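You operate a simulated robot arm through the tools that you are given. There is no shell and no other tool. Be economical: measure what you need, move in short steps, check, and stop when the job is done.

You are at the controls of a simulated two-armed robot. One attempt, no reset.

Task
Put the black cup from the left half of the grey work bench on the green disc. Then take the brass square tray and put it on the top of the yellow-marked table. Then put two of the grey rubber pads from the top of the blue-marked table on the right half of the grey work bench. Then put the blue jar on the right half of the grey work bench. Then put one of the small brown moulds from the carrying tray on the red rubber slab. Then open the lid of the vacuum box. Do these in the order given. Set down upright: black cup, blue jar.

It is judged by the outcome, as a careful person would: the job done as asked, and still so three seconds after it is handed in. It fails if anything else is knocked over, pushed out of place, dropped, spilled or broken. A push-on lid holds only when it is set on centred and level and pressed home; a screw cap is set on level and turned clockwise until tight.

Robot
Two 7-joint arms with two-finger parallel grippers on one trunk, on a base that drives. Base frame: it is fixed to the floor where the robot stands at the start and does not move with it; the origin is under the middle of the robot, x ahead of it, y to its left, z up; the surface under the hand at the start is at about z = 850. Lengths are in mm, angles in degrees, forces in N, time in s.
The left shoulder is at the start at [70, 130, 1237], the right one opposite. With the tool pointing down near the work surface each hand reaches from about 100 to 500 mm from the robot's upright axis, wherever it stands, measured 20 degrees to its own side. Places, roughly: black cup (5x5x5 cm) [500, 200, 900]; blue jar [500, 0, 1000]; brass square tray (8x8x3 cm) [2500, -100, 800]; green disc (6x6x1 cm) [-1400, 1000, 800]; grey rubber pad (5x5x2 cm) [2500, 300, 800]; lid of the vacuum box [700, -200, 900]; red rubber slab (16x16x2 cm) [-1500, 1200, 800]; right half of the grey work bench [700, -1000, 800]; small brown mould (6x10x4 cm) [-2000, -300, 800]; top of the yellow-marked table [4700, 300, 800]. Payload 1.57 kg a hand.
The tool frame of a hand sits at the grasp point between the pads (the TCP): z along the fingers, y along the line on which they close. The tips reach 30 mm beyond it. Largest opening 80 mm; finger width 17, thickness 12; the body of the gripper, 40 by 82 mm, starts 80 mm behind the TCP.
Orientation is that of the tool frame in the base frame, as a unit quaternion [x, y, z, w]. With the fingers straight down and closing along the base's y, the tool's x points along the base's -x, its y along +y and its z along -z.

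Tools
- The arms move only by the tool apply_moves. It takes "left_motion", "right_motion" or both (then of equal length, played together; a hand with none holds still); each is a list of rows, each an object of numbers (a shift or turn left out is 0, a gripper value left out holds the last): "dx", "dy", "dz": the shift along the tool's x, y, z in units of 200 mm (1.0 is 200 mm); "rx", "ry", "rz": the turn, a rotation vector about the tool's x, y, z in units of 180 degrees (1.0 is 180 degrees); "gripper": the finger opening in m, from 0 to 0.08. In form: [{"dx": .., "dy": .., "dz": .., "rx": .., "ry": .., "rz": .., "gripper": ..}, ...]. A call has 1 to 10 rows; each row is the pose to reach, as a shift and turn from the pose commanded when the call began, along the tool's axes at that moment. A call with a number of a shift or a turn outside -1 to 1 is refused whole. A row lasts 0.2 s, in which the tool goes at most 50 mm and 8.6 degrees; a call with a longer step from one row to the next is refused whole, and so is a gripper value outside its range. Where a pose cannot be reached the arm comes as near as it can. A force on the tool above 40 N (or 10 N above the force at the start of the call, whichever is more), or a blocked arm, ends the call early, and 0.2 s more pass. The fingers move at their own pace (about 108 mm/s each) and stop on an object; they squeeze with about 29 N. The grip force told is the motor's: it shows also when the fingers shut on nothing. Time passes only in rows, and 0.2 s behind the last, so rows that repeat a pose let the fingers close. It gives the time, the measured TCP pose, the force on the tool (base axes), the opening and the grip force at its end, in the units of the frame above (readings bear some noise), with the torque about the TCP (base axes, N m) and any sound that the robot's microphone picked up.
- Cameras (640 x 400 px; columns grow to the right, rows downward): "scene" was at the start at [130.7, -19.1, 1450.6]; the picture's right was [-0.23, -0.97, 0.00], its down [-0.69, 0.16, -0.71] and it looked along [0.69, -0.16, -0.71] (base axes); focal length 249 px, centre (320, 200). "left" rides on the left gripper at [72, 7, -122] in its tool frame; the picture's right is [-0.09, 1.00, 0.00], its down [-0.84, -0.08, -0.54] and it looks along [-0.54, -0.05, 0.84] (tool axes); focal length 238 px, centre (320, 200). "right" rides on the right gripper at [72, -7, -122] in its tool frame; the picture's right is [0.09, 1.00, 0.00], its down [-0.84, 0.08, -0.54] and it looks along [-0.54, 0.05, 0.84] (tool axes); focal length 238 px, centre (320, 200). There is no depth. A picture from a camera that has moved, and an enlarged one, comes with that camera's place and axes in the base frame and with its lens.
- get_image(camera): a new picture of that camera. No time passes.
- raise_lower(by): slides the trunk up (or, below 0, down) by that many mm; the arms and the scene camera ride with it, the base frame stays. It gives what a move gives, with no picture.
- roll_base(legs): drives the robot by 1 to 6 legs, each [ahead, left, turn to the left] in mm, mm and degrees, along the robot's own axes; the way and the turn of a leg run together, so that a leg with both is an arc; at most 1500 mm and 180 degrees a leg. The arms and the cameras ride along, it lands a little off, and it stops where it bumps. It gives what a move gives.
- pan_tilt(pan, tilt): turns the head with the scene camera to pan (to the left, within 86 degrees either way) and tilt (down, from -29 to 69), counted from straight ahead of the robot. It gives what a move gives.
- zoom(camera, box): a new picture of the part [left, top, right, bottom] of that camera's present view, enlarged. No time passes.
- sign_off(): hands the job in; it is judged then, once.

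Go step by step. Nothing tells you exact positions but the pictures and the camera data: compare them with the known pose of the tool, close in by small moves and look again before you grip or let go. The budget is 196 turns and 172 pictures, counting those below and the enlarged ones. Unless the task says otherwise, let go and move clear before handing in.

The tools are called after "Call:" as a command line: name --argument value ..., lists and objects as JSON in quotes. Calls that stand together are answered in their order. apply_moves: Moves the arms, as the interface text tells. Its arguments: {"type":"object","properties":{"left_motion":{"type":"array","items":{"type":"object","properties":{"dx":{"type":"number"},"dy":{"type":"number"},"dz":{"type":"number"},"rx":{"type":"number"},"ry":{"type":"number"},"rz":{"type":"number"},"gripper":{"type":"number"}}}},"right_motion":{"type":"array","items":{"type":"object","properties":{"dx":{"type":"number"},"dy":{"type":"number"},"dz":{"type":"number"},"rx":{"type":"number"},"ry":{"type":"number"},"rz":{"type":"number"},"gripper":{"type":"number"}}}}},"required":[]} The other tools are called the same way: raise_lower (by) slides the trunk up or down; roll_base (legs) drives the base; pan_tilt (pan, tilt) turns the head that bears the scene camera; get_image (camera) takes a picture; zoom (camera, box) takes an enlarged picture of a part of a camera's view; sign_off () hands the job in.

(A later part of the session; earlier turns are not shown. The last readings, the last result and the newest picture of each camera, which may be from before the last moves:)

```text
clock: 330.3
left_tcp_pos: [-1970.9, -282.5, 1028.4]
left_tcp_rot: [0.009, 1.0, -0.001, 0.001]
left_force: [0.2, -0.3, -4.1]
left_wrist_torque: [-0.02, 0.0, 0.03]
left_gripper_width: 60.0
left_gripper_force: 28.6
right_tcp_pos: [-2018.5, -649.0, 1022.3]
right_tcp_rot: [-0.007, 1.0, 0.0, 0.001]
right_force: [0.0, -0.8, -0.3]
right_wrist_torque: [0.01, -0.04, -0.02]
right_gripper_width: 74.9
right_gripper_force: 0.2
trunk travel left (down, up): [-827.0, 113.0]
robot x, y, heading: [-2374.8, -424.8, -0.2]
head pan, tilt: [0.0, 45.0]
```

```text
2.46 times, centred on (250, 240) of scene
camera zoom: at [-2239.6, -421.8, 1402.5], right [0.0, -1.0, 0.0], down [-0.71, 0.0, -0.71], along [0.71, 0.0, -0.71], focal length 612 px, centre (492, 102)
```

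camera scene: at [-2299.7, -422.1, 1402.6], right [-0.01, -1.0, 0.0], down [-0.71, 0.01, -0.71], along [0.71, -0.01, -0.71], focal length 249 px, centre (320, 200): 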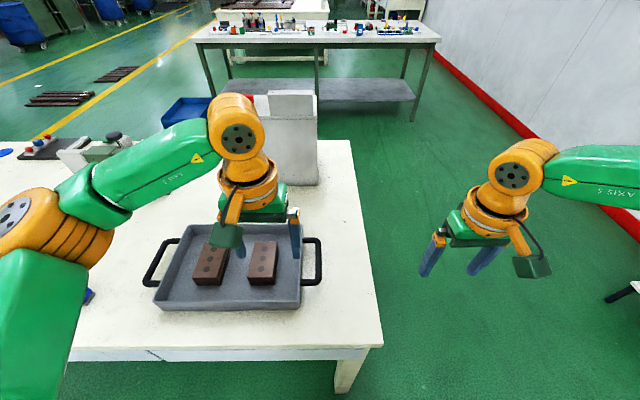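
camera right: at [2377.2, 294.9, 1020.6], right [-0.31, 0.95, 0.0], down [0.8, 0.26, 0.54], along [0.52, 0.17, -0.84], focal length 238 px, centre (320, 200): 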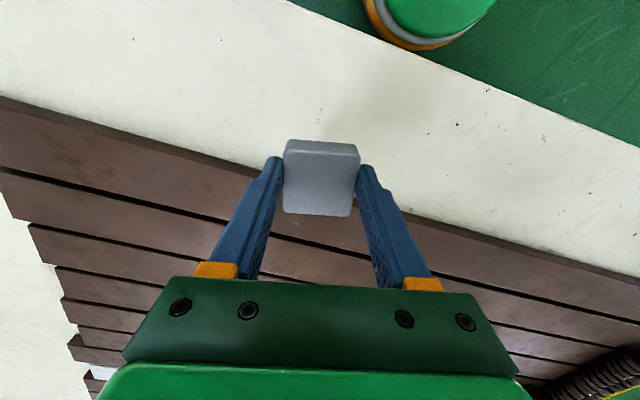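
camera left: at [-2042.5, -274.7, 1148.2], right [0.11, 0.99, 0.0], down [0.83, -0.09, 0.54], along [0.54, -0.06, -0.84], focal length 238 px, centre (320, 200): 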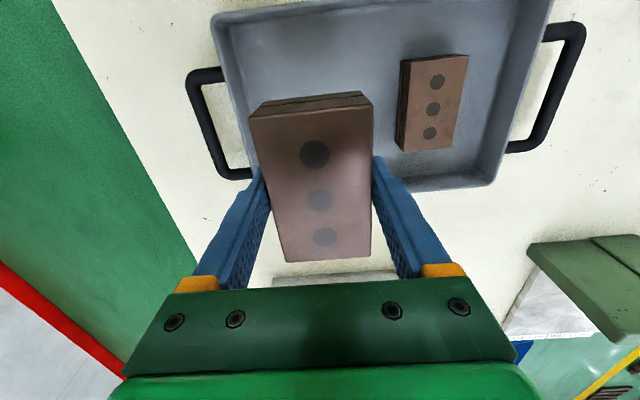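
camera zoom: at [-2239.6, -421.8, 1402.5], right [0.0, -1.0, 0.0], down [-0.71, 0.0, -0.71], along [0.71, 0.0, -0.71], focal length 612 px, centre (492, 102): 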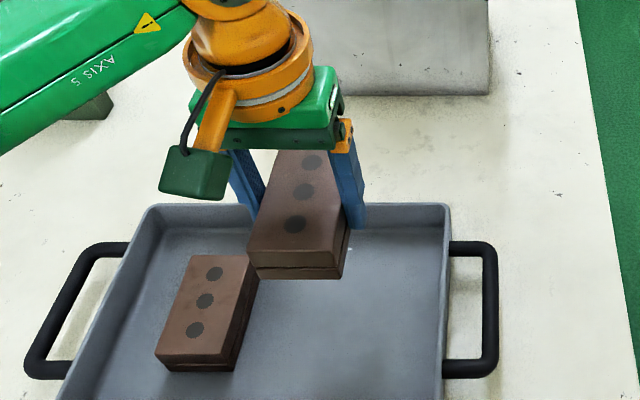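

Mould held. Drive around the other end of the table to its front side, facing the red slab.

Call:
apply_moves --left_motion '[{"dx": 0.15, "dz": -0.1}, {"dx": 0.35, "dz": -0.2}]'

Call:
roll_base --legs '[[-250, 0, 0], [0, 1250, 0], [0, 1250, 0], [850, 0, 0], [830, 0, 0]]'

Call:
roll_base --legs '[[0, 0, 180]]'

Call:
pan_tilt --pan 10 --tilt 40

Call:
get_image --camera "scene"

```text
clock: 330.9
left_tcp_pos: [-2040.6, -281.1, 1068.0]
left_tcp_rot: [0.009, 1.0, -0.001, 0.003]
left_force: [0.2, -0.9, -4.3]
left_wrist_torque: [0.0, -0.05, 0.0]
left_gripper_width: 59.9
left_gripper_force: 28.9
right_tcp_pos: [-2021.8, -647.6, 1024.3]
right_tcp_rot: [-0.007, 1.0, 0.0, 0.002]
right_force: [-0.2, -0.6, -0.7]
right_wrist_torque: [-0.01, -0.01, -0.02]
right_gripper_width: 74.8
right_gripper_force: 0.1
trunk travel left (down, up): [-827.0, 113.0]
robot x, y, heading: [-2369.3, -421.5, -0.1]
head pan, tilt: [0.0, 45.0]
```

```text
clock: 352.6
left_tcp_pos: [-553.4, 2157.6, 1067.8]
left_tcp_rot: [0.021, 1.0, -0.001, 0.001]
left_force: [0.6, 0.1, -3.8]
left_wrist_torque: [0.01, -0.02, 0.0]
left_gripper_width: 59.6
left_gripper_force: 28.9
right_tcp_pos: [-543.9, 1790.1, 1022.9]
right_tcp_rot: [0.006, 1.0, 0.0, 0.001]
right_force: [-0.9, 0.0, 0.2]
right_wrist_torque: [0.0, 0.0, 0.02]
right_gripper_width: 75.1
right_gripper_force: 0.1
trunk travel left (down, up): [-827.0, 113.0]
robot x, y, heading: [-886.4, 2024.7, -1.5]
head pan, tilt: [0.0, 45.0]
```

```text
clock: 360.4
left_tcp_pos: [-1227.0, 1887.5, 1067.5]
left_tcp_rot: [1.0, -0.008, -0.002, -0.001]
left_force: [0.1, -0.5, -3.8]
left_wrist_torque: [0.06, -0.03, -0.01]
left_gripper_width: 59.8
left_gripper_force: 29.2
right_tcp_pos: [-1245.4, 2254.2, 1023.3]
right_tcp_rot: [1.0, 0.007, -0.001, 0.0]
right_force: [0.2, 0.4, 0.0]
right_wrist_torque: [0.01, -0.01, -0.01]
right_gripper_width: 75.1
right_gripper_force: 0.0
trunk travel left (down, up): [-827.0, 113.0]
robot x, y, heading: [-890.1, 2027.0, 179.5]
head pan, tilt: [0.0, 45.0]
```

```text
clock: 361.1
left_tcp_pos: [-1225.8, 1887.3, 1067.5]
left_tcp_rot: [1.0, -0.01, -0.002, -0.001]
left_force: [0.4, 0.0, -4.3]
left_wrist_torque: [-0.02, -0.03, 0.01]
left_gripper_width: 59.7
left_gripper_force: 29.2
right_tcp_pos: [-1246.0, 2254.3, 1022.2]
right_tcp_rot: [1.0, 0.006, -0.001, 0.0]
right_force: [-0.1, 0.1, 1.0]
right_wrist_torque: [-0.01, 0.03, -0.01]
right_gripper_width: 75.0
right_gripper_force: 0.0
trunk travel left (down, up): [-827.0, 113.0]
robot x, y, heading: [-891.8, 2028.0, 179.7]
head pan, tilt: [10.0, 40.0]
```

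```text
61 pictures are left
camera scene: at [-1024.5, 2011.4, 1409.7], right [-0.17, 0.99, 0.0], down [0.63, 0.11, -0.77], along [-0.75, -0.13, -0.64], focal length 249 px, centre (320, 200)
```

scene: 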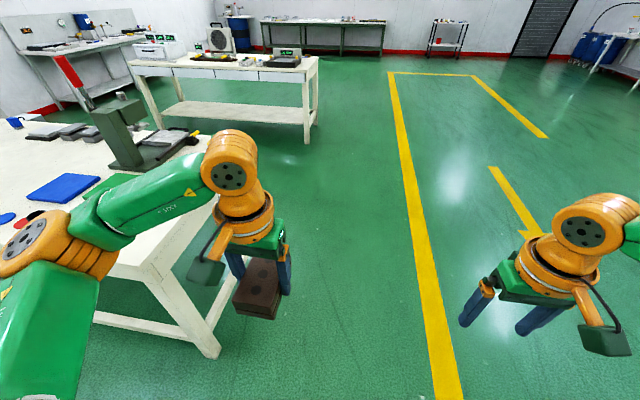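

Call:
roll_base --legs '[[0, 690, 0.4], [125, 0, 0]]'

Call:
pan_tilt --pan 10 --tilt 50

Call:
get_image --camera "scene"

Call:
get_image --camera "left"

```text
clock: 365.8
left_tcp_pos: [-1349.9, 1192.3, 1069.3]
left_tcp_rot: [1.0, -0.008, -0.002, -0.001]
left_force: [0.6, -0.4, -4.5]
left_wrist_torque: [0.01, -0.02, -0.02]
left_gripper_width: 59.5
left_gripper_force: 29.2
right_tcp_pos: [-1371.4, 1560.6, 1023.5]
right_tcp_rot: [1.0, 0.008, -0.001, 0.0]
right_force: [0.1, 0.3, 0.6]
right_wrist_torque: [0.0, -0.01, -0.03]
right_gripper_width: 75.1
right_gripper_force: 0.1
trunk travel left (down, up): [-827.0, 113.0]
robot x, y, heading: [-1018.8, 1336.5, 179.9]
head pan, tilt: [10.0, 40.0]
```

```text
clock: 366.5
left_tcp_pos: [-1353.6, 1193.7, 1065.8]
left_tcp_rot: [1.0, -0.007, 0.0, -0.001]
left_force: [-0.8, 0.0, -3.4]
left_wrist_torque: [0.02, 0.0, 0.03]
left_gripper_width: 59.7
left_gripper_force: 28.9
right_tcp_pos: [-1374.6, 1561.2, 1022.5]
right_tcp_rot: [1.0, 0.008, -0.001, 0.0]
right_force: [-0.2, 0.1, -0.8]
right_wrist_torque: [0.01, -0.02, -0.02]
right_gripper_width: 75.1
right_gripper_force: 0.0
trunk travel left (down, up): [-827.0, 113.0]
robot x, y, heading: [-1016.3, 1336.5, 180.0]
head pan, tilt: [10.0, 50.0]
```

```text
60 pictures are left
camera scene: at [-1144.8, 1319.9, 1395.6], right [-0.17, 0.99, 0.0], down [0.75, 0.13, -0.64], along [-0.63, -0.11, -0.77], focal length 249 px, centre (320, 200)
```

scene: 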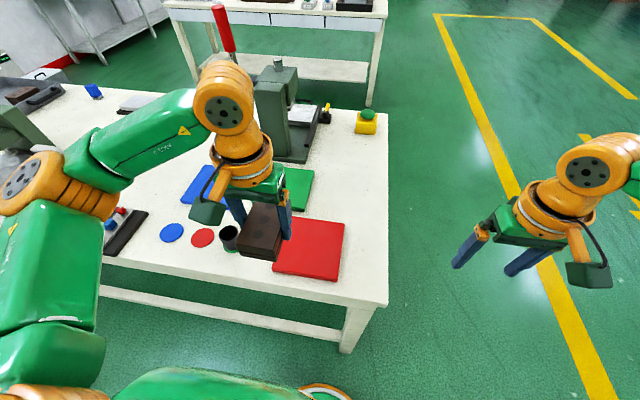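

```text
59 pictures are left
camera left: at [-1282.1, 1185.9, 1187.4], right [-0.11, -0.99, 0.0], down [-0.83, 0.09, 0.54], along [-0.54, 0.06, -0.84], focal length 238 px, centre (320, 200)
```

left: 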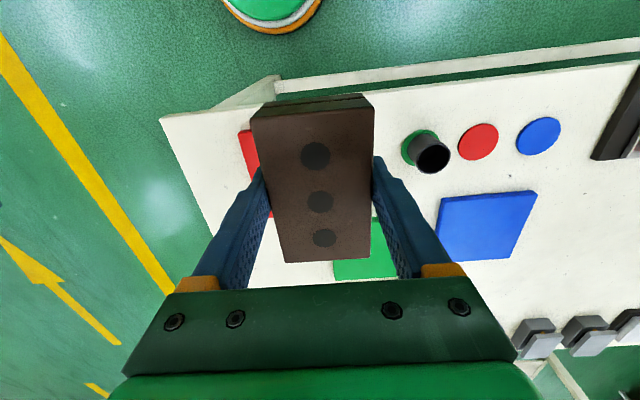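

Slab centre is about [-1443, 1245], top ≈840. Move over it and descend partway.

Call:
apply_moves --left_motion '[{"dx": -0.2, "dy": -0.1}, {"dx": -0.4, "dy": -0.2}, {"dx": -0.447, "dy": -0.257}, {"dx": -0.447, "dy": -0.257, "dz": 0.2}, {"dx": -0.447, "dy": -0.257, "dz": 0.4}, {"dx": -0.447, "dy": -0.257, "dz": 0.6}, {"dx": -0.447, "dy": -0.257, "dz": 0.75}, {"dx": -0.447, "dy": -0.257, "dz": 0.75}]'

Call:
get_image --camera "left"

Call:
zoom --camera "scene" --box '[220, 180, 400, 310]'

```text
clock: 368.3
left_tcp_pos: [-1442.8, 1247.7, 915.8]
left_tcp_rot: [1.0, -0.008, -0.001, -0.001]
left_force: [0.7, -0.9, -3.8]
left_wrist_torque: [0.01, -0.02, 0.02]
left_gripper_width: 59.7
left_gripper_force: 29.0
right_tcp_pos: [-1373.4, 1561.2, 1023.1]
right_tcp_rot: [1.0, 0.007, -0.001, 0.0]
right_force: [-0.2, -0.3, 0.5]
right_wrist_torque: [0.01, 0.01, 0.01]
right_gripper_width: 75.2
right_gripper_force: 0.1
trunk travel left (down, up): [-827.0, 113.0]
robot x, y, heading: [-1018.5, 1334.6, 179.7]
head pan, tilt: [10.0, 50.0]
```

```text
58 pictures are left
camera left: at [-1370.9, 1239.2, 1037.3], right [-0.11, -0.99, 0.0], down [-0.83, 0.09, 0.54], along [-0.54, 0.06, -0.84], focal length 238 px, centre (320, 200)
```

left: 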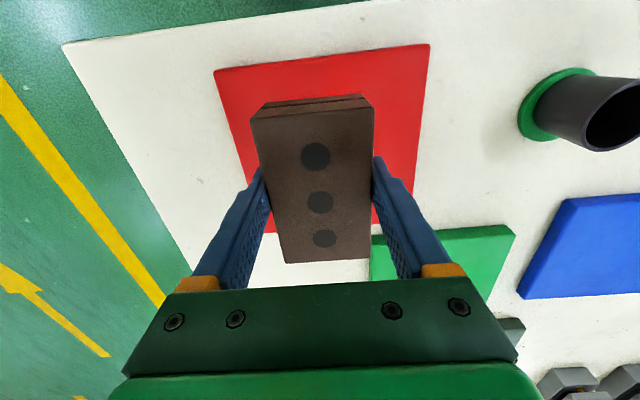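

```text
3.08 times, centred on (310, 245) of scene
camera zoom: at [-1144.9, 1320.2, 1395.6], right [-0.17, 0.99, 0.0], down [0.76, 0.13, -0.64], along [-0.63, -0.11, -0.77], focal length 765 px, centre (351, 62)
```

zoom: 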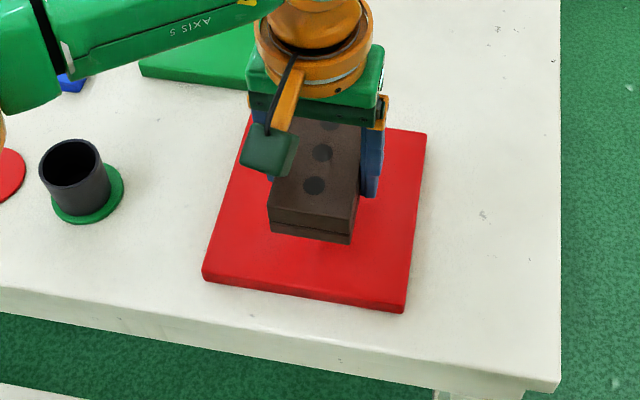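

Centred. Lower to contact.

Call:
apply_moves --left_motion '[{"dz": 0.1}, {"dz": 0.16}, {"dz": 0.175}, {"dz": 0.175}]'

Call:
apply_moves --left_motion '[{"dz": 0.015}, {"dz": 0.025}, {"dz": 0.025}]'

Call:
zoom --camera "scene" --box '[220, 180, 400, 310]'

```text
clock: 369.3
left_tcp_pos: [-1443.0, 1247.5, 882.5]
left_tcp_rot: [1.0, -0.008, -0.001, -0.002]
left_force: [-0.3, -0.2, -3.5]
left_wrist_torque: [0.01, -0.03, 0.03]
left_gripper_width: 59.7
left_gripper_force: 29.3
right_tcp_pos: [-1374.7, 1560.7, 1022.0]
right_tcp_rot: [1.0, 0.007, -0.001, 0.0]
right_force: [0.1, 0.1, 0.2]
right_wrist_torque: [0.0, 0.03, -0.01]
right_gripper_width: 74.9
right_gripper_force: 0.0
trunk travel left (down, up): [-827.0, 113.0]
robot x, y, heading: [-1017.0, 1331.5, 179.6]
head pan, tilt: [10.0, 50.0]
```

```text
clock: 370.1
left_tcp_pos: [-1443.2, 1247.6, 877.9]
left_tcp_rot: [1.0, -0.008, -0.001, 0.0]
left_force: [1.4, -1.1, -4.4]
left_wrist_torque: [-0.01, 0.01, 0.02]
left_gripper_width: 59.7
left_gripper_force: 29.0
right_tcp_pos: [-1375.4, 1561.9, 1022.2]
right_tcp_rot: [1.0, 0.009, -0.001, -0.001]
right_force: [-1.1, -0.5, -0.4]
right_wrist_torque: [-0.01, 0.02, -0.02]
right_gripper_width: 75.2
right_gripper_force: 0.1
trunk travel left (down, up): [-827.0, 113.0]
robot x, y, heading: [-1016.1, 1334.9, 179.8]
head pan, tilt: [10.0, 50.0]
```

```text
3.08 times, centred on (310, 245) of scene
camera zoom: at [-1144.9, 1320.1, 1395.6], right [-0.17, 0.99, 0.0], down [0.76, 0.13, -0.64], along [-0.63, -0.11, -0.77], focal length 765 px, centre (351, 62)
```

zoom: 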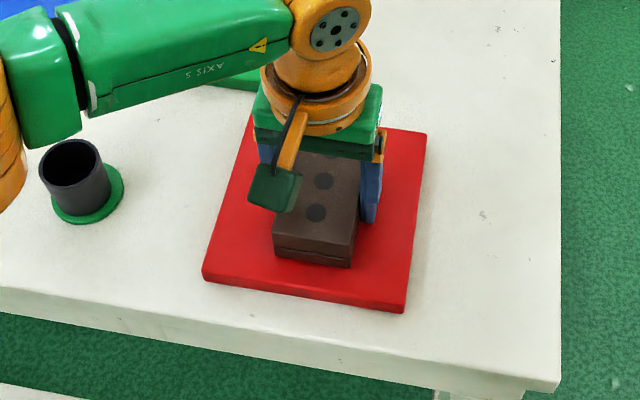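

Call:
apply_moves --left_motion '[{"dz": 0.015}, {"dz": 0.025}, {"dz": 0.025}]'

Call:
apply_moves --left_motion '[{"dz": 0.01}, {"dz": 0.015}, {"dz": 0.015}]'

```text
clock: 370.9
left_tcp_pos: [-1443.2, 1247.5, 871.5]
left_tcp_rot: [1.0, -0.008, -0.001, -0.001]
left_force: [-2.2, -0.8, 2.0]
left_wrist_torque: [-0.22, 0.4, -0.04]
left_gripper_width: 59.7
left_gripper_force: 29.2
right_tcp_pos: [-1373.3, 1561.2, 1023.5]
right_tcp_rot: [1.0, 0.009, 0.0, -0.001]
right_force: [0.2, -0.6, -0.8]
right_wrist_torque: [-0.01, 0.0, 0.01]
right_gripper_width: 74.9
right_gripper_force: 0.1
trunk travel left (down, up): [-827.0, 113.0]
robot x, y, heading: [-1020.0, 1333.5, 179.7]
head pan, tilt: [10.0, 50.0]
```

```text
clock: 371.7
left_tcp_pos: [-1442.0, 1246.9, 870.4]
left_tcp_rot: [1.0, -0.008, -0.004, -0.001]
left_force: [-8.5, -3.3, 24.9]
left_wrist_torque: [-0.33, 0.15, -0.09]
left_gripper_width: 60.1
left_gripper_force: 28.8
right_tcp_pos: [-1372.5, 1561.5, 1023.2]
right_tcp_rot: [1.0, 0.009, -0.003, 0.0]
right_force: [-0.2, 0.2, -0.7]
right_wrist_torque: [-0.01, 0.03, 0.02]
right_gripper_width: 74.9
right_gripper_force: 0.1
trunk travel left (down, up): [-827.0, 113.0]
robot x, y, heading: [-1020.4, 1333.0, 179.9]
head pan, tilt: [10.0, 50.0]
```

Firm contact. Release and rise.

Call:
apply_moves --left_motion '[{"dz": -0.012}, {"dz": -0.012, "gripper": 0.08}, {"dz": -0.012, "gripper": 0.08}, {"dz": -0.1}, {"dz": -0.3}, {"dz": -0.5}, {"dz": -0.7}, {"dz": -0.9}]'

Call:
zoom --camera "scene" --box '[160, 160, 400, 310]'

```text
clock: 373.5
left_tcp_pos: [-1442.2, 1245.6, 1048.5]
left_tcp_rot: [1.0, -0.007, -0.002, -0.001]
left_force: [-0.4, 0.1, -0.3]
left_wrist_torque: [0.02, 0.01, -0.02]
left_gripper_width: 80.1
left_gripper_force: 0.1
right_tcp_pos: [-1371.7, 1561.7, 1022.9]
right_tcp_rot: [1.0, 0.008, 0.0, 0.001]
right_force: [0.1, -0.3, 0.5]
right_wrist_torque: [-0.01, 0.0, 0.0]
right_gripper_width: 74.9
right_gripper_force: 0.1
trunk travel left (down, up): [-827.0, 113.0]
robot x, y, heading: [-1020.2, 1331.2, 179.7]
head pan, tilt: [10.0, 50.0]
```

```text
2.67 times, centred on (280, 235) of scene
camera zoom: at [-1143.1, 1320.7, 1395.7], right [-0.17, 0.99, 0.0], down [0.75, 0.13, -0.64], along [-0.63, -0.11, -0.77], focal length 663 px, centre (427, 107)
```

zoom: 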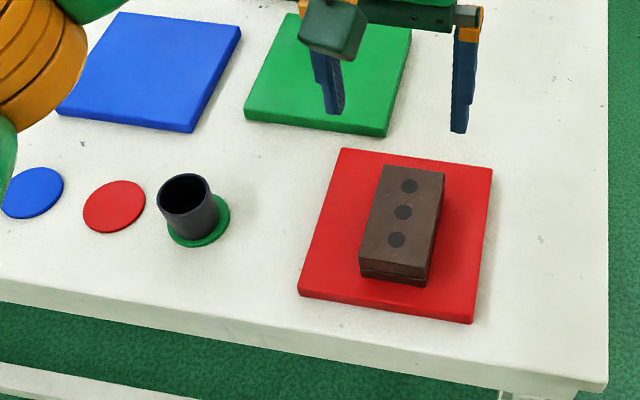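

Call:
zoom --camera "scene" --box '[205, 215, 265, 255]'

```text
10.00 times, centred on (235, 235) of scene
camera zoom: at [-1143.1, 1320.7, 1395.7], right [-0.17, 0.99, 0.0], down [0.75, 0.13, -0.64], along [-0.63, -0.11, -0.77], focal length 2486 px, centre (1170, -150)
```

zoom: 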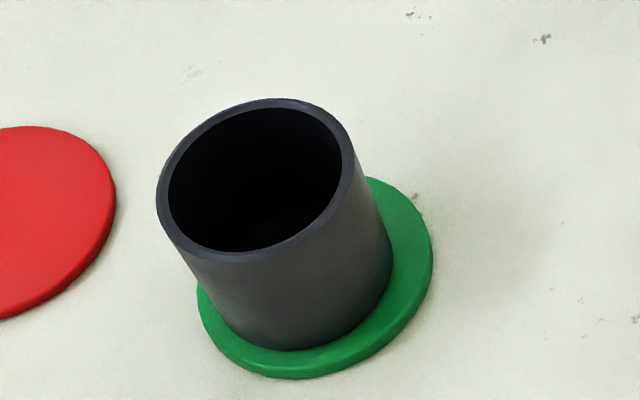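

Mould placed; cup is fine on its disc. Finally the vacuum box: drive back to the bench front.

Call:
apply_moves --left_motion '[{"dx": 0.2}, {"dx": 0.4}, {"dx": 0.45}]'

Call:
roll_base --legs '[[-450, 0, 0], [0, 0, 180.3], [0, -750, 0], [0, -730, 0], [250, 0, 0]]'

Call:
pan_tilt --pan 0 --tilt 35

Call:
get_image --camera "scene"

```text
clock: 374.3
left_tcp_pos: [-1350.7, 1245.0, 1050.0]
left_tcp_rot: [1.0, -0.007, -0.001, 0.0]
left_force: [-0.4, 0.5, -0.8]
left_wrist_torque: [0.01, 0.02, 0.01]
left_gripper_width: 79.9
left_gripper_force: 0.0
right_tcp_pos: [-1373.1, 1561.4, 1022.1]
right_tcp_rot: [1.0, 0.008, -0.001, 0.001]
right_force: [-0.4, 0.0, 0.4]
right_wrist_torque: [0.0, -0.01, 0.02]
right_gripper_width: 75.2
right_gripper_force: 0.1
trunk travel left (down, up): [-827.0, 113.0]
robot x, y, heading: [-1019.8, 1335.1, 179.7]
head pan, tilt: [10.0, 50.0]
```

```text
refused: 180.3 is not a number from -180 to 180
```

```text
clock: 375.1
left_tcp_pos: [-1349.8, 1245.5, 1049.6]
left_tcp_rot: [1.0, -0.008, -0.002, 0.0]
left_force: [0.1, 0.1, -0.6]
left_wrist_torque: [0.0, -0.03, 0.01]
left_gripper_width: 79.9
left_gripper_force: 0.1
right_tcp_pos: [-1373.5, 1561.1, 1023.5]
right_tcp_rot: [1.0, 0.008, 0.0, 0.0]
right_force: [0.2, -0.7, 0.6]
right_wrist_torque: [0.02, -0.01, -0.04]
right_gripper_width: 74.9
right_gripper_force: 0.1
trunk travel left (down, up): [-827.0, 113.0]
robot x, y, heading: [-1019.5, 1334.3, 180.0]
head pan, tilt: [0.0, 35.0]
```

```text
53 pictures are left
camera scene: at [-1156.2, 1333.7, 1417.3], right [0.0, 1.0, 0.0], down [0.57, 0.0, -0.82], along [-0.82, 0.0, -0.57], focal length 249 px, centre (320, 200)
```

scene: 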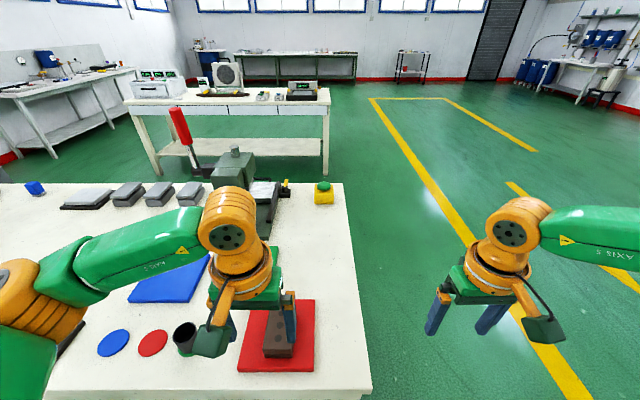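

Call:
roll_base --legs '[[-450, 0, 0], [0, 0, 180], [0, -750, 0], [0, -730, 0], [250, 0, 0]]'

Call:
pan_tilt --pan 0 --tilt 35

Call:
get_image --camera "scene"

```text
clock: 394.1
left_tcp_pos: [100.0, -42.0, 1051.0]
left_tcp_rot: [-0.021, 1.0, -0.002, 0.003]
left_force: [0.8, -0.1, -0.8]
left_wrist_torque: [0.04, -0.02, -0.01]
left_gripper_width: 80.1
left_gripper_force: 0.0
right_tcp_pos: [141.9, -356.6, 1022.8]
right_tcp_rot: [-0.038, 0.999, 0.0, 0.001]
right_force: [0.4, -0.8, -0.3]
right_wrist_torque: [0.04, 0.0, 0.01]
right_gripper_width: 75.1
right_gripper_force: 0.1
trunk travel left (down, up): [-827.0, 113.0]
robot x, y, heading: [-220.7, -155.4, 3.3]
head pan, tilt: [0.0, 35.0]
```

```text
clock: 394.7
left_tcp_pos: [101.6, -41.1, 1049.8]
left_tcp_rot: [-0.022, 1.0, 0.0, 0.001]
left_force: [-0.1, -0.1, -0.2]
left_wrist_torque: [0.0, 0.0, -0.01]
left_gripper_width: 80.5
left_gripper_force: 0.1
right_tcp_pos: [143.4, -357.2, 1022.9]
right_tcp_rot: [-0.037, 0.999, 0.0, 0.003]
right_force: [-0.1, 0.0, -0.3]
right_wrist_torque: [-0.02, -0.01, 0.0]
right_gripper_width: 74.9
right_gripper_force: 0.1
trunk travel left (down, up): [-827.0, 113.0]
robot x, y, heading: [-225.2, -151.4, 3.2]
head pan, tilt: [0.0, 35.0]
```

```text
52 pictures are left
camera scene: at [-84.8, -142.9, 1417.5], right [0.06, -1.0, 0.0], down [-0.57, -0.03, -0.82], along [0.82, 0.05, -0.57], focal length 249 px, centre (320, 200)
```

scene: 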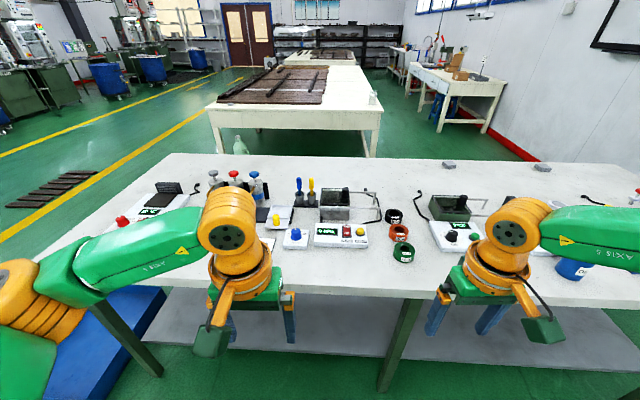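

Call:
roll_base --legs '[[220, 0, -3.2]]'

Call:
pan_tilt --pan 0 --tilt 35

Call:
zoom --camera "scene" --box '[260, 160, 460, 285]'

Call:
get_image --camera "right"

```text
clock: 396.4
left_tcp_pos: [325.4, -53.4, 1049.8]
left_tcp_rot: [0.004, 1.0, -0.001, 0.003]
left_force: [-1.3, 1.0, 0.5]
left_wrist_torque: [0.0, 0.01, 0.02]
left_gripper_width: 80.0
left_gripper_force: 0.1
right_tcp_pos: [350.8, -368.2, 1023.4]
right_tcp_rot: [-0.011, 1.0, 0.0, 0.003]
right_force: [-0.4, -0.2, 0.9]
right_wrist_torque: [-0.01, -0.01, -0.02]
right_gripper_width: 75.0
right_gripper_force: 0.1
trunk travel left (down, up): [-827.0, 113.0]
robot x, y, heading: [-0.2, -140.9, 0.4]
head pan, tilt: [0.0, 35.0]
```

```text
clock: 396.9
left_tcp_pos: [326.9, -52.6, 1050.2]
left_tcp_rot: [0.005, 1.0, -0.001, 0.001]
left_force: [1.5, 0.1, 0.4]
left_wrist_torque: [-0.01, 0.01, -0.04]
left_gripper_width: 79.9
left_gripper_force: 0.1
right_tcp_pos: [351.8, -370.5, 1022.3]
right_tcp_rot: [-0.011, 1.0, 0.0, 0.002]
right_force: [-0.3, 0.4, -0.7]
right_wrist_torque: [-0.02, -0.03, 0.02]
right_gripper_width: 75.0
right_gripper_force: 0.2
trunk travel left (down, up): [-827.0, 113.0]
robot x, y, heading: [-4.3, -143.0, 0.2]
head pan, tilt: [0.0, 35.0]
```

```text
3.20 times, centred on (360, 222) of scene
camera zoom: at [135.9, -143.6, 1417.5], right [0.0, -1.0, 0.0], down [-0.57, 0.0, -0.82], along [0.82, 0.0, -0.57], focal length 796 px, centre (192, 128)
```

zoom: 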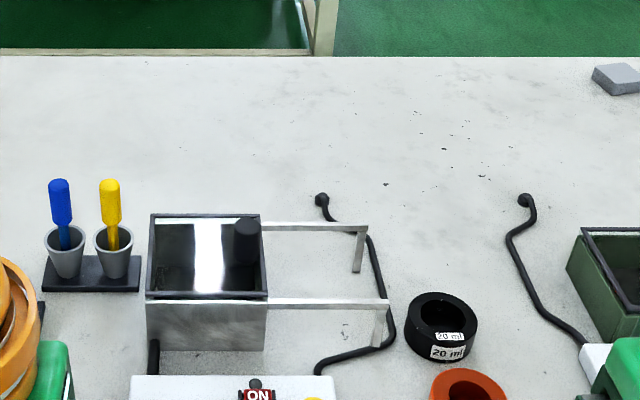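

```text
50 pictures are left
camera right: at [278.2, -378.2, 1144.6], right [-0.11, 0.99, 0.0], down [0.83, 0.09, 0.54], along [0.54, 0.06, -0.84], focal length 238 px, centre (320, 200)
```

right: 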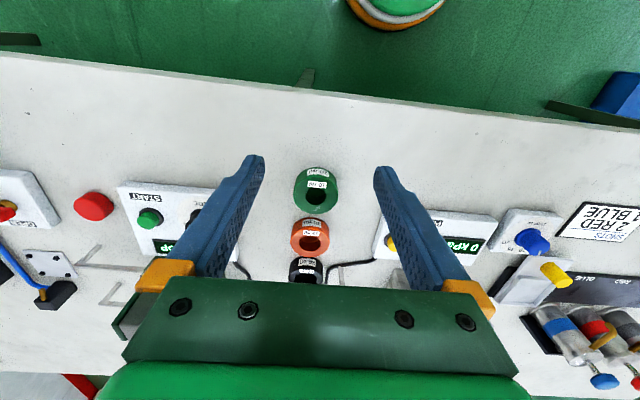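

The vacuum box has a lid with a black knob that slides to the right along two rails with end stops. The knob is at about [658, -192], z 922–955, so I'll approach with the left hand tilted forward for reach.

Call:
roll_base --legs '[[0, -225, 0], [70, 0, 0]]'

Call:
apply_moves --left_motion '[{"ry": -0.045, "gripper": 0.06}, {"ry": -0.09}, {"ry": -0.135}, {"ry": -0.18}, {"ry": -0.222}]'

Call:
get_image --camera "left"

Call:
get_image --camera "scene"

```text
clock: 399.3
left_tcp_pos: [392.0, -275.2, 1052.0]
left_tcp_rot: [0.005, 1.0, -0.001, 0.004]
left_force: [-0.7, 0.3, -0.2]
left_wrist_torque: [-0.02, -0.02, 0.01]
left_gripper_width: 79.9
left_gripper_force: 0.1
right_tcp_pos: [416.6, -591.0, 1025.2]
right_tcp_rot: [-0.011, 1.0, 0.0, 0.005]
right_force: [-0.4, -0.5, 0.0]
right_wrist_torque: [-0.04, -0.04, 0.0]
right_gripper_width: 75.1
right_gripper_force: 0.0
trunk travel left (down, up): [-827.0, 113.0]
robot x, y, heading: [65.0, -366.0, 0.3]
head pan, tilt: [0.0, 35.0]
```

```text
clock: 400.5
left_tcp_pos: [411.5, -285.9, 1051.0]
left_tcp_rot: [0.004, 0.939, -0.003, 0.343]
left_force: [0.5, -1.1, 0.0]
left_wrist_torque: [0.02, 0.0, 0.01]
left_gripper_width: 60.0
left_gripper_force: 0.0
left hand out of reach, approached as far as the arm can: row 5
right_tcp_pos: [421.9, -592.3, 1023.0]
right_tcp_rot: [-0.011, 1.0, 0.001, 0.0]
right_force: [0.2, -1.3, -0.6]
right_wrist_torque: [0.03, 0.01, 0.01]
right_gripper_width: 74.8
right_gripper_force: 0.0
trunk travel left (down, up): [-827.0, 113.0]
robot x, y, heading: [66.4, -370.8, 0.3]
head pan, tilt: [0.0, 35.0]
```

```text
49 pictures are left
camera left: at [277.3, -279.3, 1097.2], right [0.08, 1.0, 0.06], down [0.29, -0.08, 0.95], along [0.95, -0.06, -0.29], focal length 238 px, centre (320, 200)
```

left: 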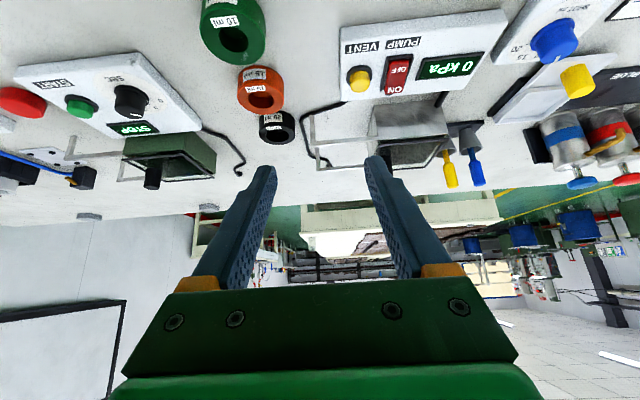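

```text
48 pictures are left
camera scene: at [206.1, -368.0, 1417.5], right [0.0, -1.0, 0.0], down [-0.57, 0.0, -0.82], along [0.82, 0.0, -0.57], focal length 249 px, centre (320, 200)
```

scene: 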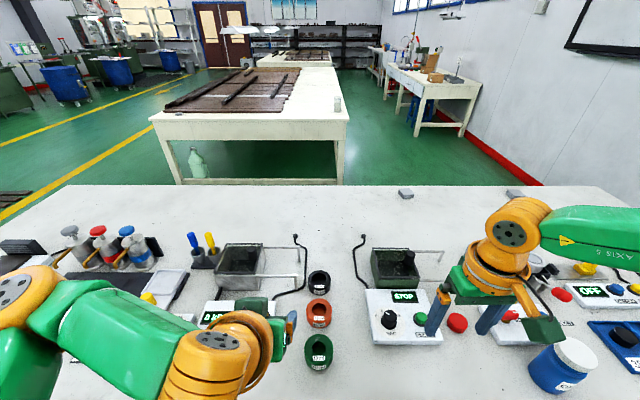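

Call:
apply_moves --left_motion '[{"dx": -0.11, "dy": 0.09, "dz": 0.16}, {"dx": -0.22, "dy": 0.19, "dz": 0.32}, {"dx": -0.33, "dy": 0.28, "dz": 0.48}, {"dx": -0.44, "dy": 0.38, "dz": 0.64}, {"dx": -0.558, "dy": 0.47, "dz": 0.8}, {"dx": -0.558, "dy": 0.47, "dz": 0.8}]'

Call:
get_image --camera "left"

Call:
zoom --camera "scene" --box '[160, 200, 380, 340]'

```text
clock: 401.9
left_tcp_pos: [601.9, -193.6, 1003.7]
left_tcp_rot: [0.005, 0.939, -0.002, 0.344]
left_force: [0.4, 0.0, -1.0]
left_wrist_torque: [0.0, 0.0, -0.01]
left_gripper_width: 60.0
left_gripper_force: 0.0
right_tcp_pos: [422.5, -592.4, 1022.3]
right_tcp_rot: [-0.011, 1.0, 0.001, 0.0]
right_force: [-0.2, -0.1, 0.0]
right_wrist_torque: [-0.03, 0.03, -0.01]
right_gripper_width: 75.3
right_gripper_force: 0.0
trunk travel left (down, up): [-827.0, 113.0]
robot x, y, heading: [64.4, -367.6, 0.3]
head pan, tilt: [0.0, 35.0]
```

```text
47 pictures are left
camera left: at [467.8, -185.5, 1048.3], right [0.08, 1.0, 0.06], down [0.29, -0.08, 0.95], along [0.95, -0.06, -0.29], focal length 238 px, centre (320, 200)
```

left: 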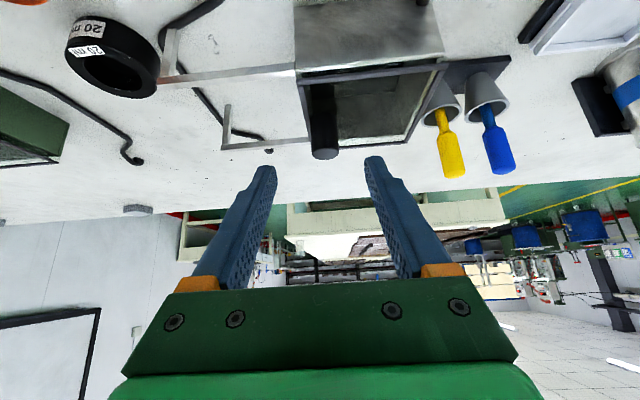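

```text
2.86 times, centred on (270, 270) of scene
camera zoom: at [206.1, -367.6, 1417.4], right [0.0, -1.0, 0.0], down [-0.57, 0.0, -0.82], along [0.82, 0.0, -0.57], focal length 710 px, centre (463, 0)
```

zoom: 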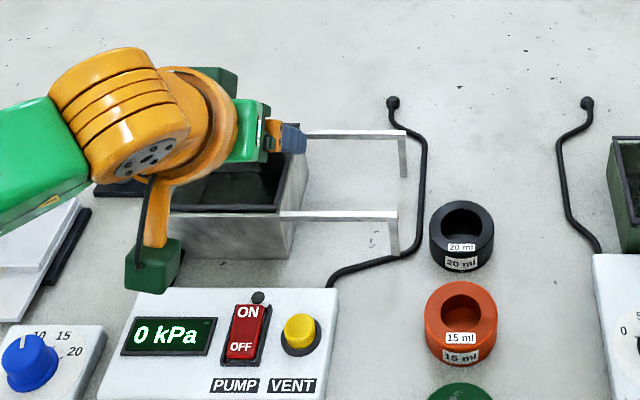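

Call:
zoom --camera "left" --box '[200, 0, 460, 200]'

```text
2.00 times, centred on (330, 100) of left
camera zoom: at [467.8, -185.5, 1048.3], right [0.08, 1.0, 0.06], down [0.29, -0.08, 0.95], along [0.95, -0.06, -0.29], focal length 477 px, centre (300, 400)
```

zoom: 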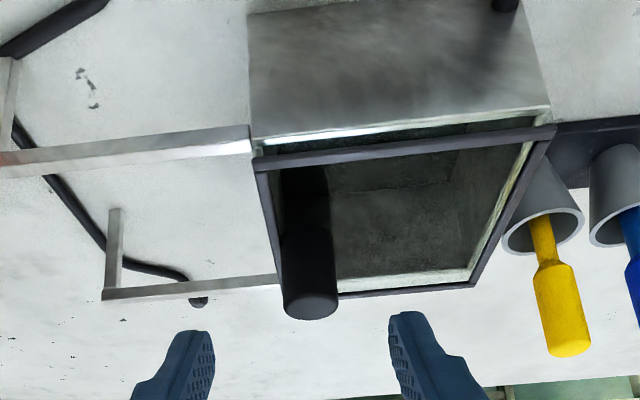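

The knob is on the sliding glass lid at about [650, -190], z 925–951. Advance along the finger axis with open fingers straddling it.

Call:
apply_moves --left_motion '[{"dy": 0.018, "dz": 0.1}, {"dy": 0.018, "dz": 0.2}, {"dy": 0.018, "dz": 0.2}]'

Call:
get_image --camera "left"

Call:
zoom --camera "scene" --box '[160, 200, 380, 340]'

```text
clock: 402.7
left_tcp_pos: [627.4, -191.3, 970.6]
left_tcp_rot: [0.005, 0.939, -0.003, 0.344]
left_force: [0.7, 0.4, -0.4]
left_wrist_torque: [0.0, -0.03, 0.03]
left_gripper_width: 59.6
left_gripper_force: 0.0
right_tcp_pos: [422.3, -592.8, 1022.7]
right_tcp_rot: [-0.012, 1.0, 0.0, 0.001]
right_force: [-0.2, 0.1, -0.1]
right_wrist_torque: [-0.01, 0.0, 0.0]
right_gripper_width: 74.9
right_gripper_force: 0.0
trunk travel left (down, up): [-827.0, 113.0]
robot x, y, heading: [65.8, -369.3, 0.1]
head pan, tilt: [0.0, 35.0]
```

```text
44 pictures are left
camera left: at [492.4, -182.9, 1016.0], right [0.08, 1.0, 0.06], down [0.29, -0.08, 0.95], along [0.95, -0.06, -0.29], focal length 238 px, centre (320, 200)
```

left: 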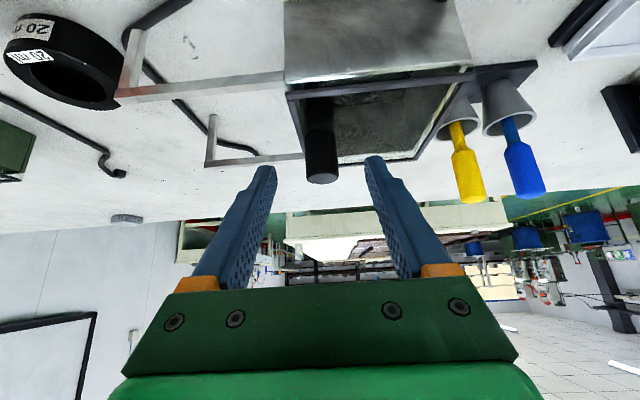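

```text
2.86 times, centred on (270, 270) of scene
camera zoom: at [206.0, -367.3, 1417.5], right [0.0, -1.0, 0.0], down [-0.57, 0.0, -0.82], along [0.82, 0.0, -0.57], focal length 710 px, centre (463, 0)
```

zoom: 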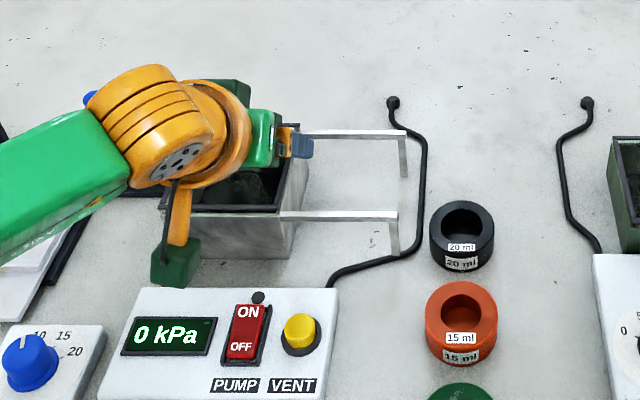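

Call:
apply_moves --left_motion '[{"dz": 0.04}, {"dz": 0.075}, {"dz": 0.075}]'

Call:
get_image --camera "left"

```text
clock: 403.5
left_tcp_pos: [636.8, -190.9, 959.5]
left_tcp_rot: [0.004, 0.939, -0.002, 0.343]
left_force: [0.0, 0.6, 0.4]
left_wrist_torque: [0.06, 0.03, 0.01]
left_gripper_width: 59.8
left_gripper_force: 0.1
right_tcp_pos: [422.6, -591.5, 1022.7]
right_tcp_rot: [-0.011, 1.0, 0.0, 0.002]
right_force: [-0.3, -0.5, 0.4]
right_wrist_torque: [0.0, -0.05, 0.01]
right_gripper_width: 74.8
right_gripper_force: 0.0
trunk travel left (down, up): [-827.0, 113.0]
robot x, y, heading: [63.7, -366.6, 0.5]
head pan, tilt: [0.0, 35.0]
```

```text
42 pictures are left
camera left: at [502.4, -182.7, 1005.8], right [0.08, 1.0, 0.06], down [0.29, -0.08, 0.95], along [0.95, -0.06, -0.29], focal length 238 px, centre (320, 200)
```

left: 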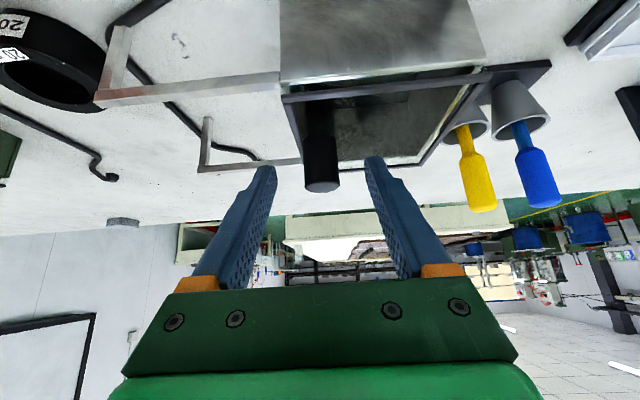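

The fingers straddle the knob's upper part. Close on it.

Call:
apply_moves --left_motion '[{"dz": 0.015, "gripper": 0.04}, {"dz": 0.015, "gripper": 0.02}, {"dz": 0.015, "gripper": 0.01}, {"dz": 0.015, "gripper": 0.01}]'

Call:
get_image --camera "left"

```text
clock: 404.5
left_tcp_pos: [638.2, -190.2, 958.3]
left_tcp_rot: [0.005, 0.939, -0.003, 0.344]
left_force: [0.6, 2.0, 1.6]
left_wrist_torque: [0.51, -0.02, -0.03]
left_gripper_width: 23.5
left_gripper_force: 36.0
right_tcp_pos: [422.7, -592.2, 1022.1]
right_tcp_rot: [-0.011, 1.0, 0.0, 0.001]
right_force: [0.2, -0.5, -0.4]
right_wrist_torque: [-0.01, 0.0, -0.01]
right_gripper_width: 74.9
right_gripper_force: 0.1
trunk travel left (down, up): [-827.0, 113.0]
robot x, y, heading: [64.7, -366.4, 0.4]
head pan, tilt: [0.0, 35.0]
```

```text
41 pictures are left
camera left: at [504.2, -182.5, 1003.2], right [0.08, 1.0, 0.06], down [0.29, -0.08, 0.95], along [0.95, -0.06, -0.29], focal length 238 px, centre (320, 200)
```

left: 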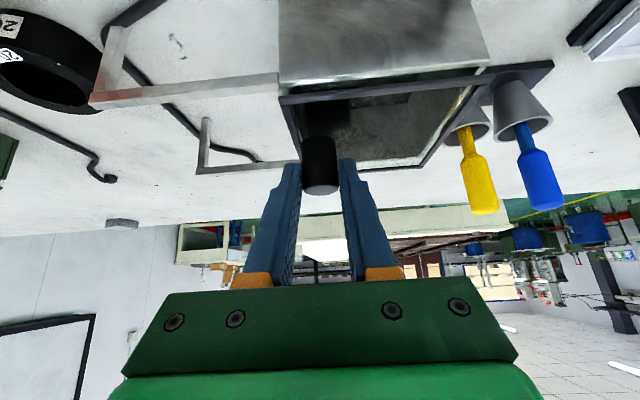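

Knob gripped. Slide it to the right (−y) a little and check that the lid follows.

Call:
apply_moves --left_motion '[{"dy": -0.03}, {"dy": -0.07}, {"dy": -0.1}, {"dy": -0.15}, {"dy": -0.15}]'

Call:
get_image --camera "left"

Call:
zoom --camera "scene" --box '[160, 200, 380, 340]'

```text
clock: 405.7
left_tcp_pos: [637.7, -222.6, 957.0]
left_tcp_rot: [0.005, 0.939, -0.002, 0.343]
left_force: [5.3, -1.2, 6.3]
left_wrist_torque: [0.37, -0.34, 0.08]
left_gripper_width: 23.6
left_gripper_force: 35.6
right_tcp_pos: [422.8, -592.9, 1022.0]
right_tcp_rot: [-0.011, 1.0, 0.002, 0.001]
right_force: [-0.4, 0.0, -0.4]
right_wrist_torque: [0.0, 0.01, 0.02]
right_gripper_width: 74.8
right_gripper_force: 0.1
trunk travel left (down, up): [-827.0, 113.0]
robot x, y, heading: [62.4, -365.4, 0.4]
head pan, tilt: [0.0, 35.0]
```

```text
40 pictures are left
camera left: at [504.2, -214.7, 1003.1], right [0.08, 1.0, 0.06], down [0.29, -0.08, 0.95], along [0.95, -0.06, -0.29], focal length 238 px, centre (320, 200)
```

left: 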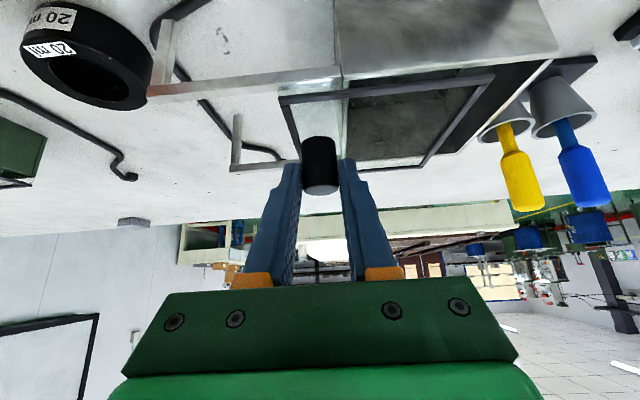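

```text
2.86 times, centred on (270, 270) of scene
camera zoom: at [207.0, -368.5, 1417.4], right [0.0, -1.0, 0.0], down [-0.57, 0.0, -0.82], along [0.82, 0.0, -0.57], focal length 710 px, centre (463, 0)
```

zoom: 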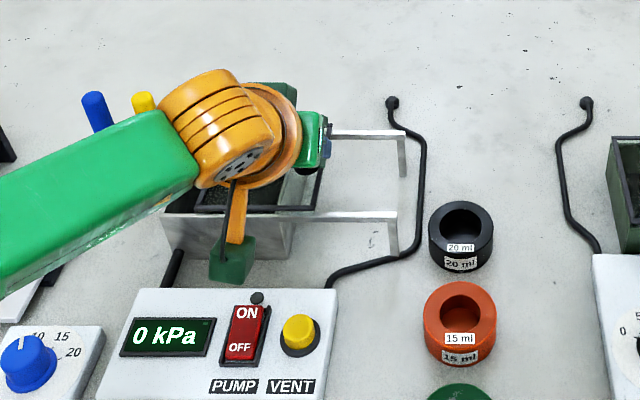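

The lid slides nicely. Continue to the end of the rails.

Call:
apply_moves --left_motion '[{"dy": -0.06}, {"dy": -0.12}, {"dy": -0.18}, {"dy": -0.24}, {"dy": -0.29}, {"dy": -0.32}, {"dy": -0.34}, {"dy": -0.34}]'

Call:
get_image --camera "left"

Call:
zoom --camera "scene" --box '[160, 200, 380, 340]'

```text
clock: 407.5
left_tcp_pos: [638.8, -289.5, 957.6]
left_tcp_rot: [0.004, 0.939, -0.001, 0.344]
left_force: [11.2, 1.2, 16.0]
left_wrist_torque: [0.4, -0.3, 0.14]
left_gripper_width: 23.4
left_gripper_force: 35.6
right_tcp_pos: [422.9, -592.7, 1023.7]
right_tcp_rot: [-0.011, 1.0, 0.0, 0.001]
right_force: [0.5, -0.2, 0.2]
right_wrist_torque: [0.01, 0.0, 0.01]
right_gripper_width: 75.0
right_gripper_force: 0.1
trunk travel left (down, up): [-827.0, 113.0]
robot x, y, heading: [67.4, -369.6, 0.4]
head pan, tilt: [0.0, 35.0]
```

```text
38 pictures are left
camera left: at [504.0, -281.9, 1002.9], right [0.08, 1.0, 0.06], down [0.29, -0.08, 0.95], along [0.95, -0.06, -0.29], focal length 238 px, centre (320, 200)
```

left: 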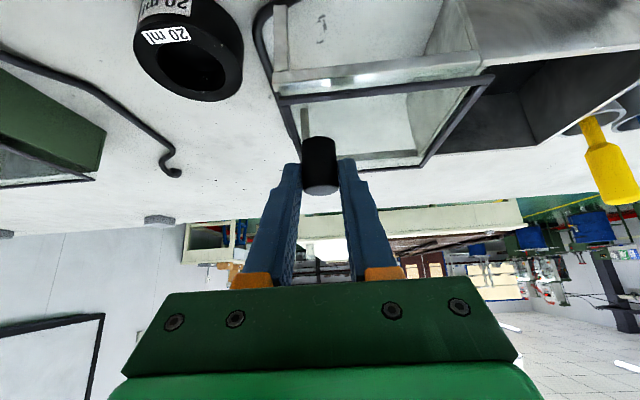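

```text
2.86 times, centred on (270, 270) of scene
camera zoom: at [207.1, -368.6, 1417.4], right [0.0, -1.0, 0.0], down [-0.57, 0.0, -0.82], along [0.82, 0.0, -0.57], focal length 710 px, centre (463, 0)
```

zoom: 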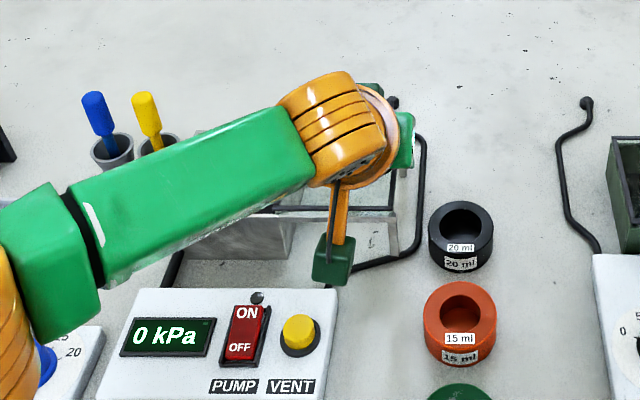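

Nearly fully open. Nudge a few millimetres more toward the end, watching the force.

Call:
apply_moves --left_motion '[{"dx": -0.005, "dy": -0.015}, {"dx": -0.005, "dy": -0.03}, {"dx": -0.005, "dy": -0.045}, {"dx": -0.005, "dy": -0.045}]'

Call:
get_image --camera "left"

```text
clock: 408.5
left_tcp_pos: [638.3, -289.5, 958.5]
left_tcp_rot: [0.0, 0.939, -0.002, 0.344]
left_force: [10.6, 19.0, 18.8]
left_wrist_torque: [1.21, 0.0, 0.41]
left_gripper_width: 23.6
left_gripper_force: 35.6
right_tcp_pos: [422.9, -585.3, 1024.8]
right_tcp_rot: [-0.013, 1.0, -0.003, 0.001]
right_force: [-0.4, 0.2, -0.1]
right_wrist_torque: [-0.01, 0.0, 0.02]
right_gripper_width: 75.1
right_gripper_force: 0.0
trunk travel left (down, up): [-827.0, 113.0]
robot x, y, heading: [69.0, -362.8, 0.4]
head pan, tilt: [0.0, 35.0]
```

```text
36 pictures are left
camera left: at [503.8, -282.5, 1002.7], right [0.07, 1.0, 0.06], down [0.29, -0.07, 0.95], along [0.95, -0.06, -0.29], focal length 238 px, centre (320, 200)
```

left: 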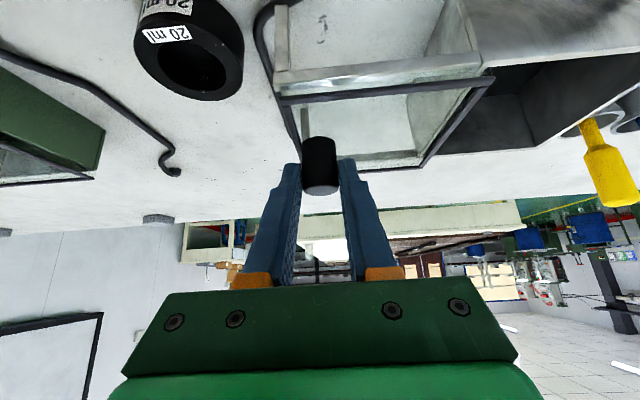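

At the hard stop: the lid is fully open. Ease off, release and withdraw along the finger axis.

Call:
apply_moves --left_motion '[{"dy": 0.035}, {"dy": 0.035, "gripper": 0.03}, {"dy": 0.035, "gripper": 0.05}, {"dy": 0.035, "gripper": 0.05}, {"dy": 0.035, "dz": -0.1}, {"dy": 0.035, "dz": -0.3}, {"dy": 0.035, "dz": -0.5}, {"dy": 0.035, "dz": -0.7}]'

Call:
get_image --camera "left"

Call:
get_image --camera "scene"

```text
clock: 410.3
left_tcp_pos: [545.6, -291.6, 1066.3]
left_tcp_rot: [0.004, 0.939, -0.002, 0.344]
left_force: [0.4, -0.2, 0.5]
left_wrist_torque: [0.03, 0.0, -0.03]
left_gripper_width: 49.9
left_gripper_force: 0.1
right_tcp_pos: [422.0, -592.9, 1023.7]
right_tcp_rot: [-0.011, 1.0, 0.001, 0.002]
right_force: [0.1, 0.1, -0.6]
right_wrist_torque: [0.03, 0.01, -0.02]
right_gripper_width: 75.1
right_gripper_force: 0.0
trunk travel left (down, up): [-827.0, 113.0]
robot x, y, heading: [66.5, -367.9, 0.3]
head pan, tilt: [0.0, 35.0]
```

```text
35 pictures are left
camera left: at [412.9, -284.3, 1111.6], right [0.08, 1.0, 0.06], down [0.29, -0.08, 0.95], along [0.95, -0.06, -0.29], focal length 238 px, centre (320, 200)
```

left: 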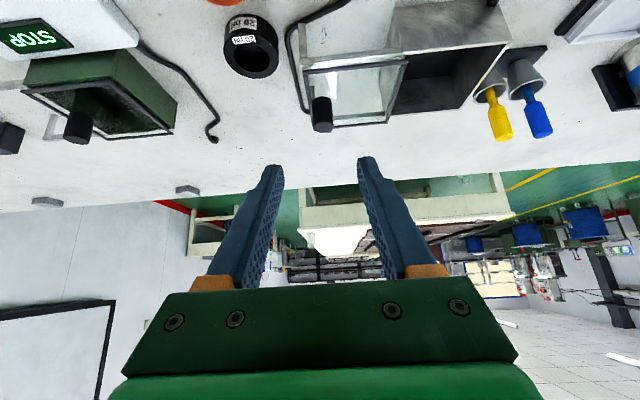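

```text
34 pictures are left
camera scene: at [205.2, -367.5, 1417.5], right [0.0, -1.0, 0.0], down [-0.57, 0.0, -0.82], along [0.82, 0.0, -0.57], focal length 249 px, centre (320, 200)
```

scene: 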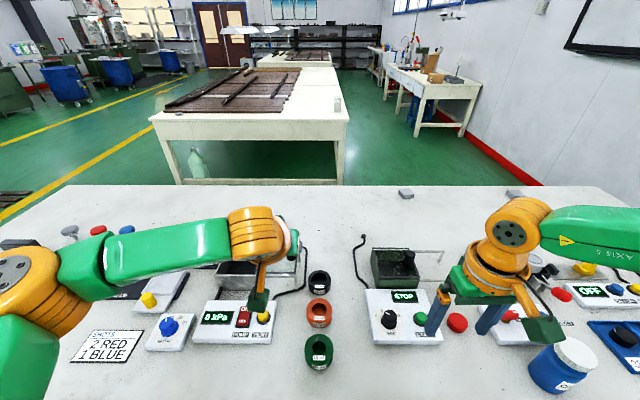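

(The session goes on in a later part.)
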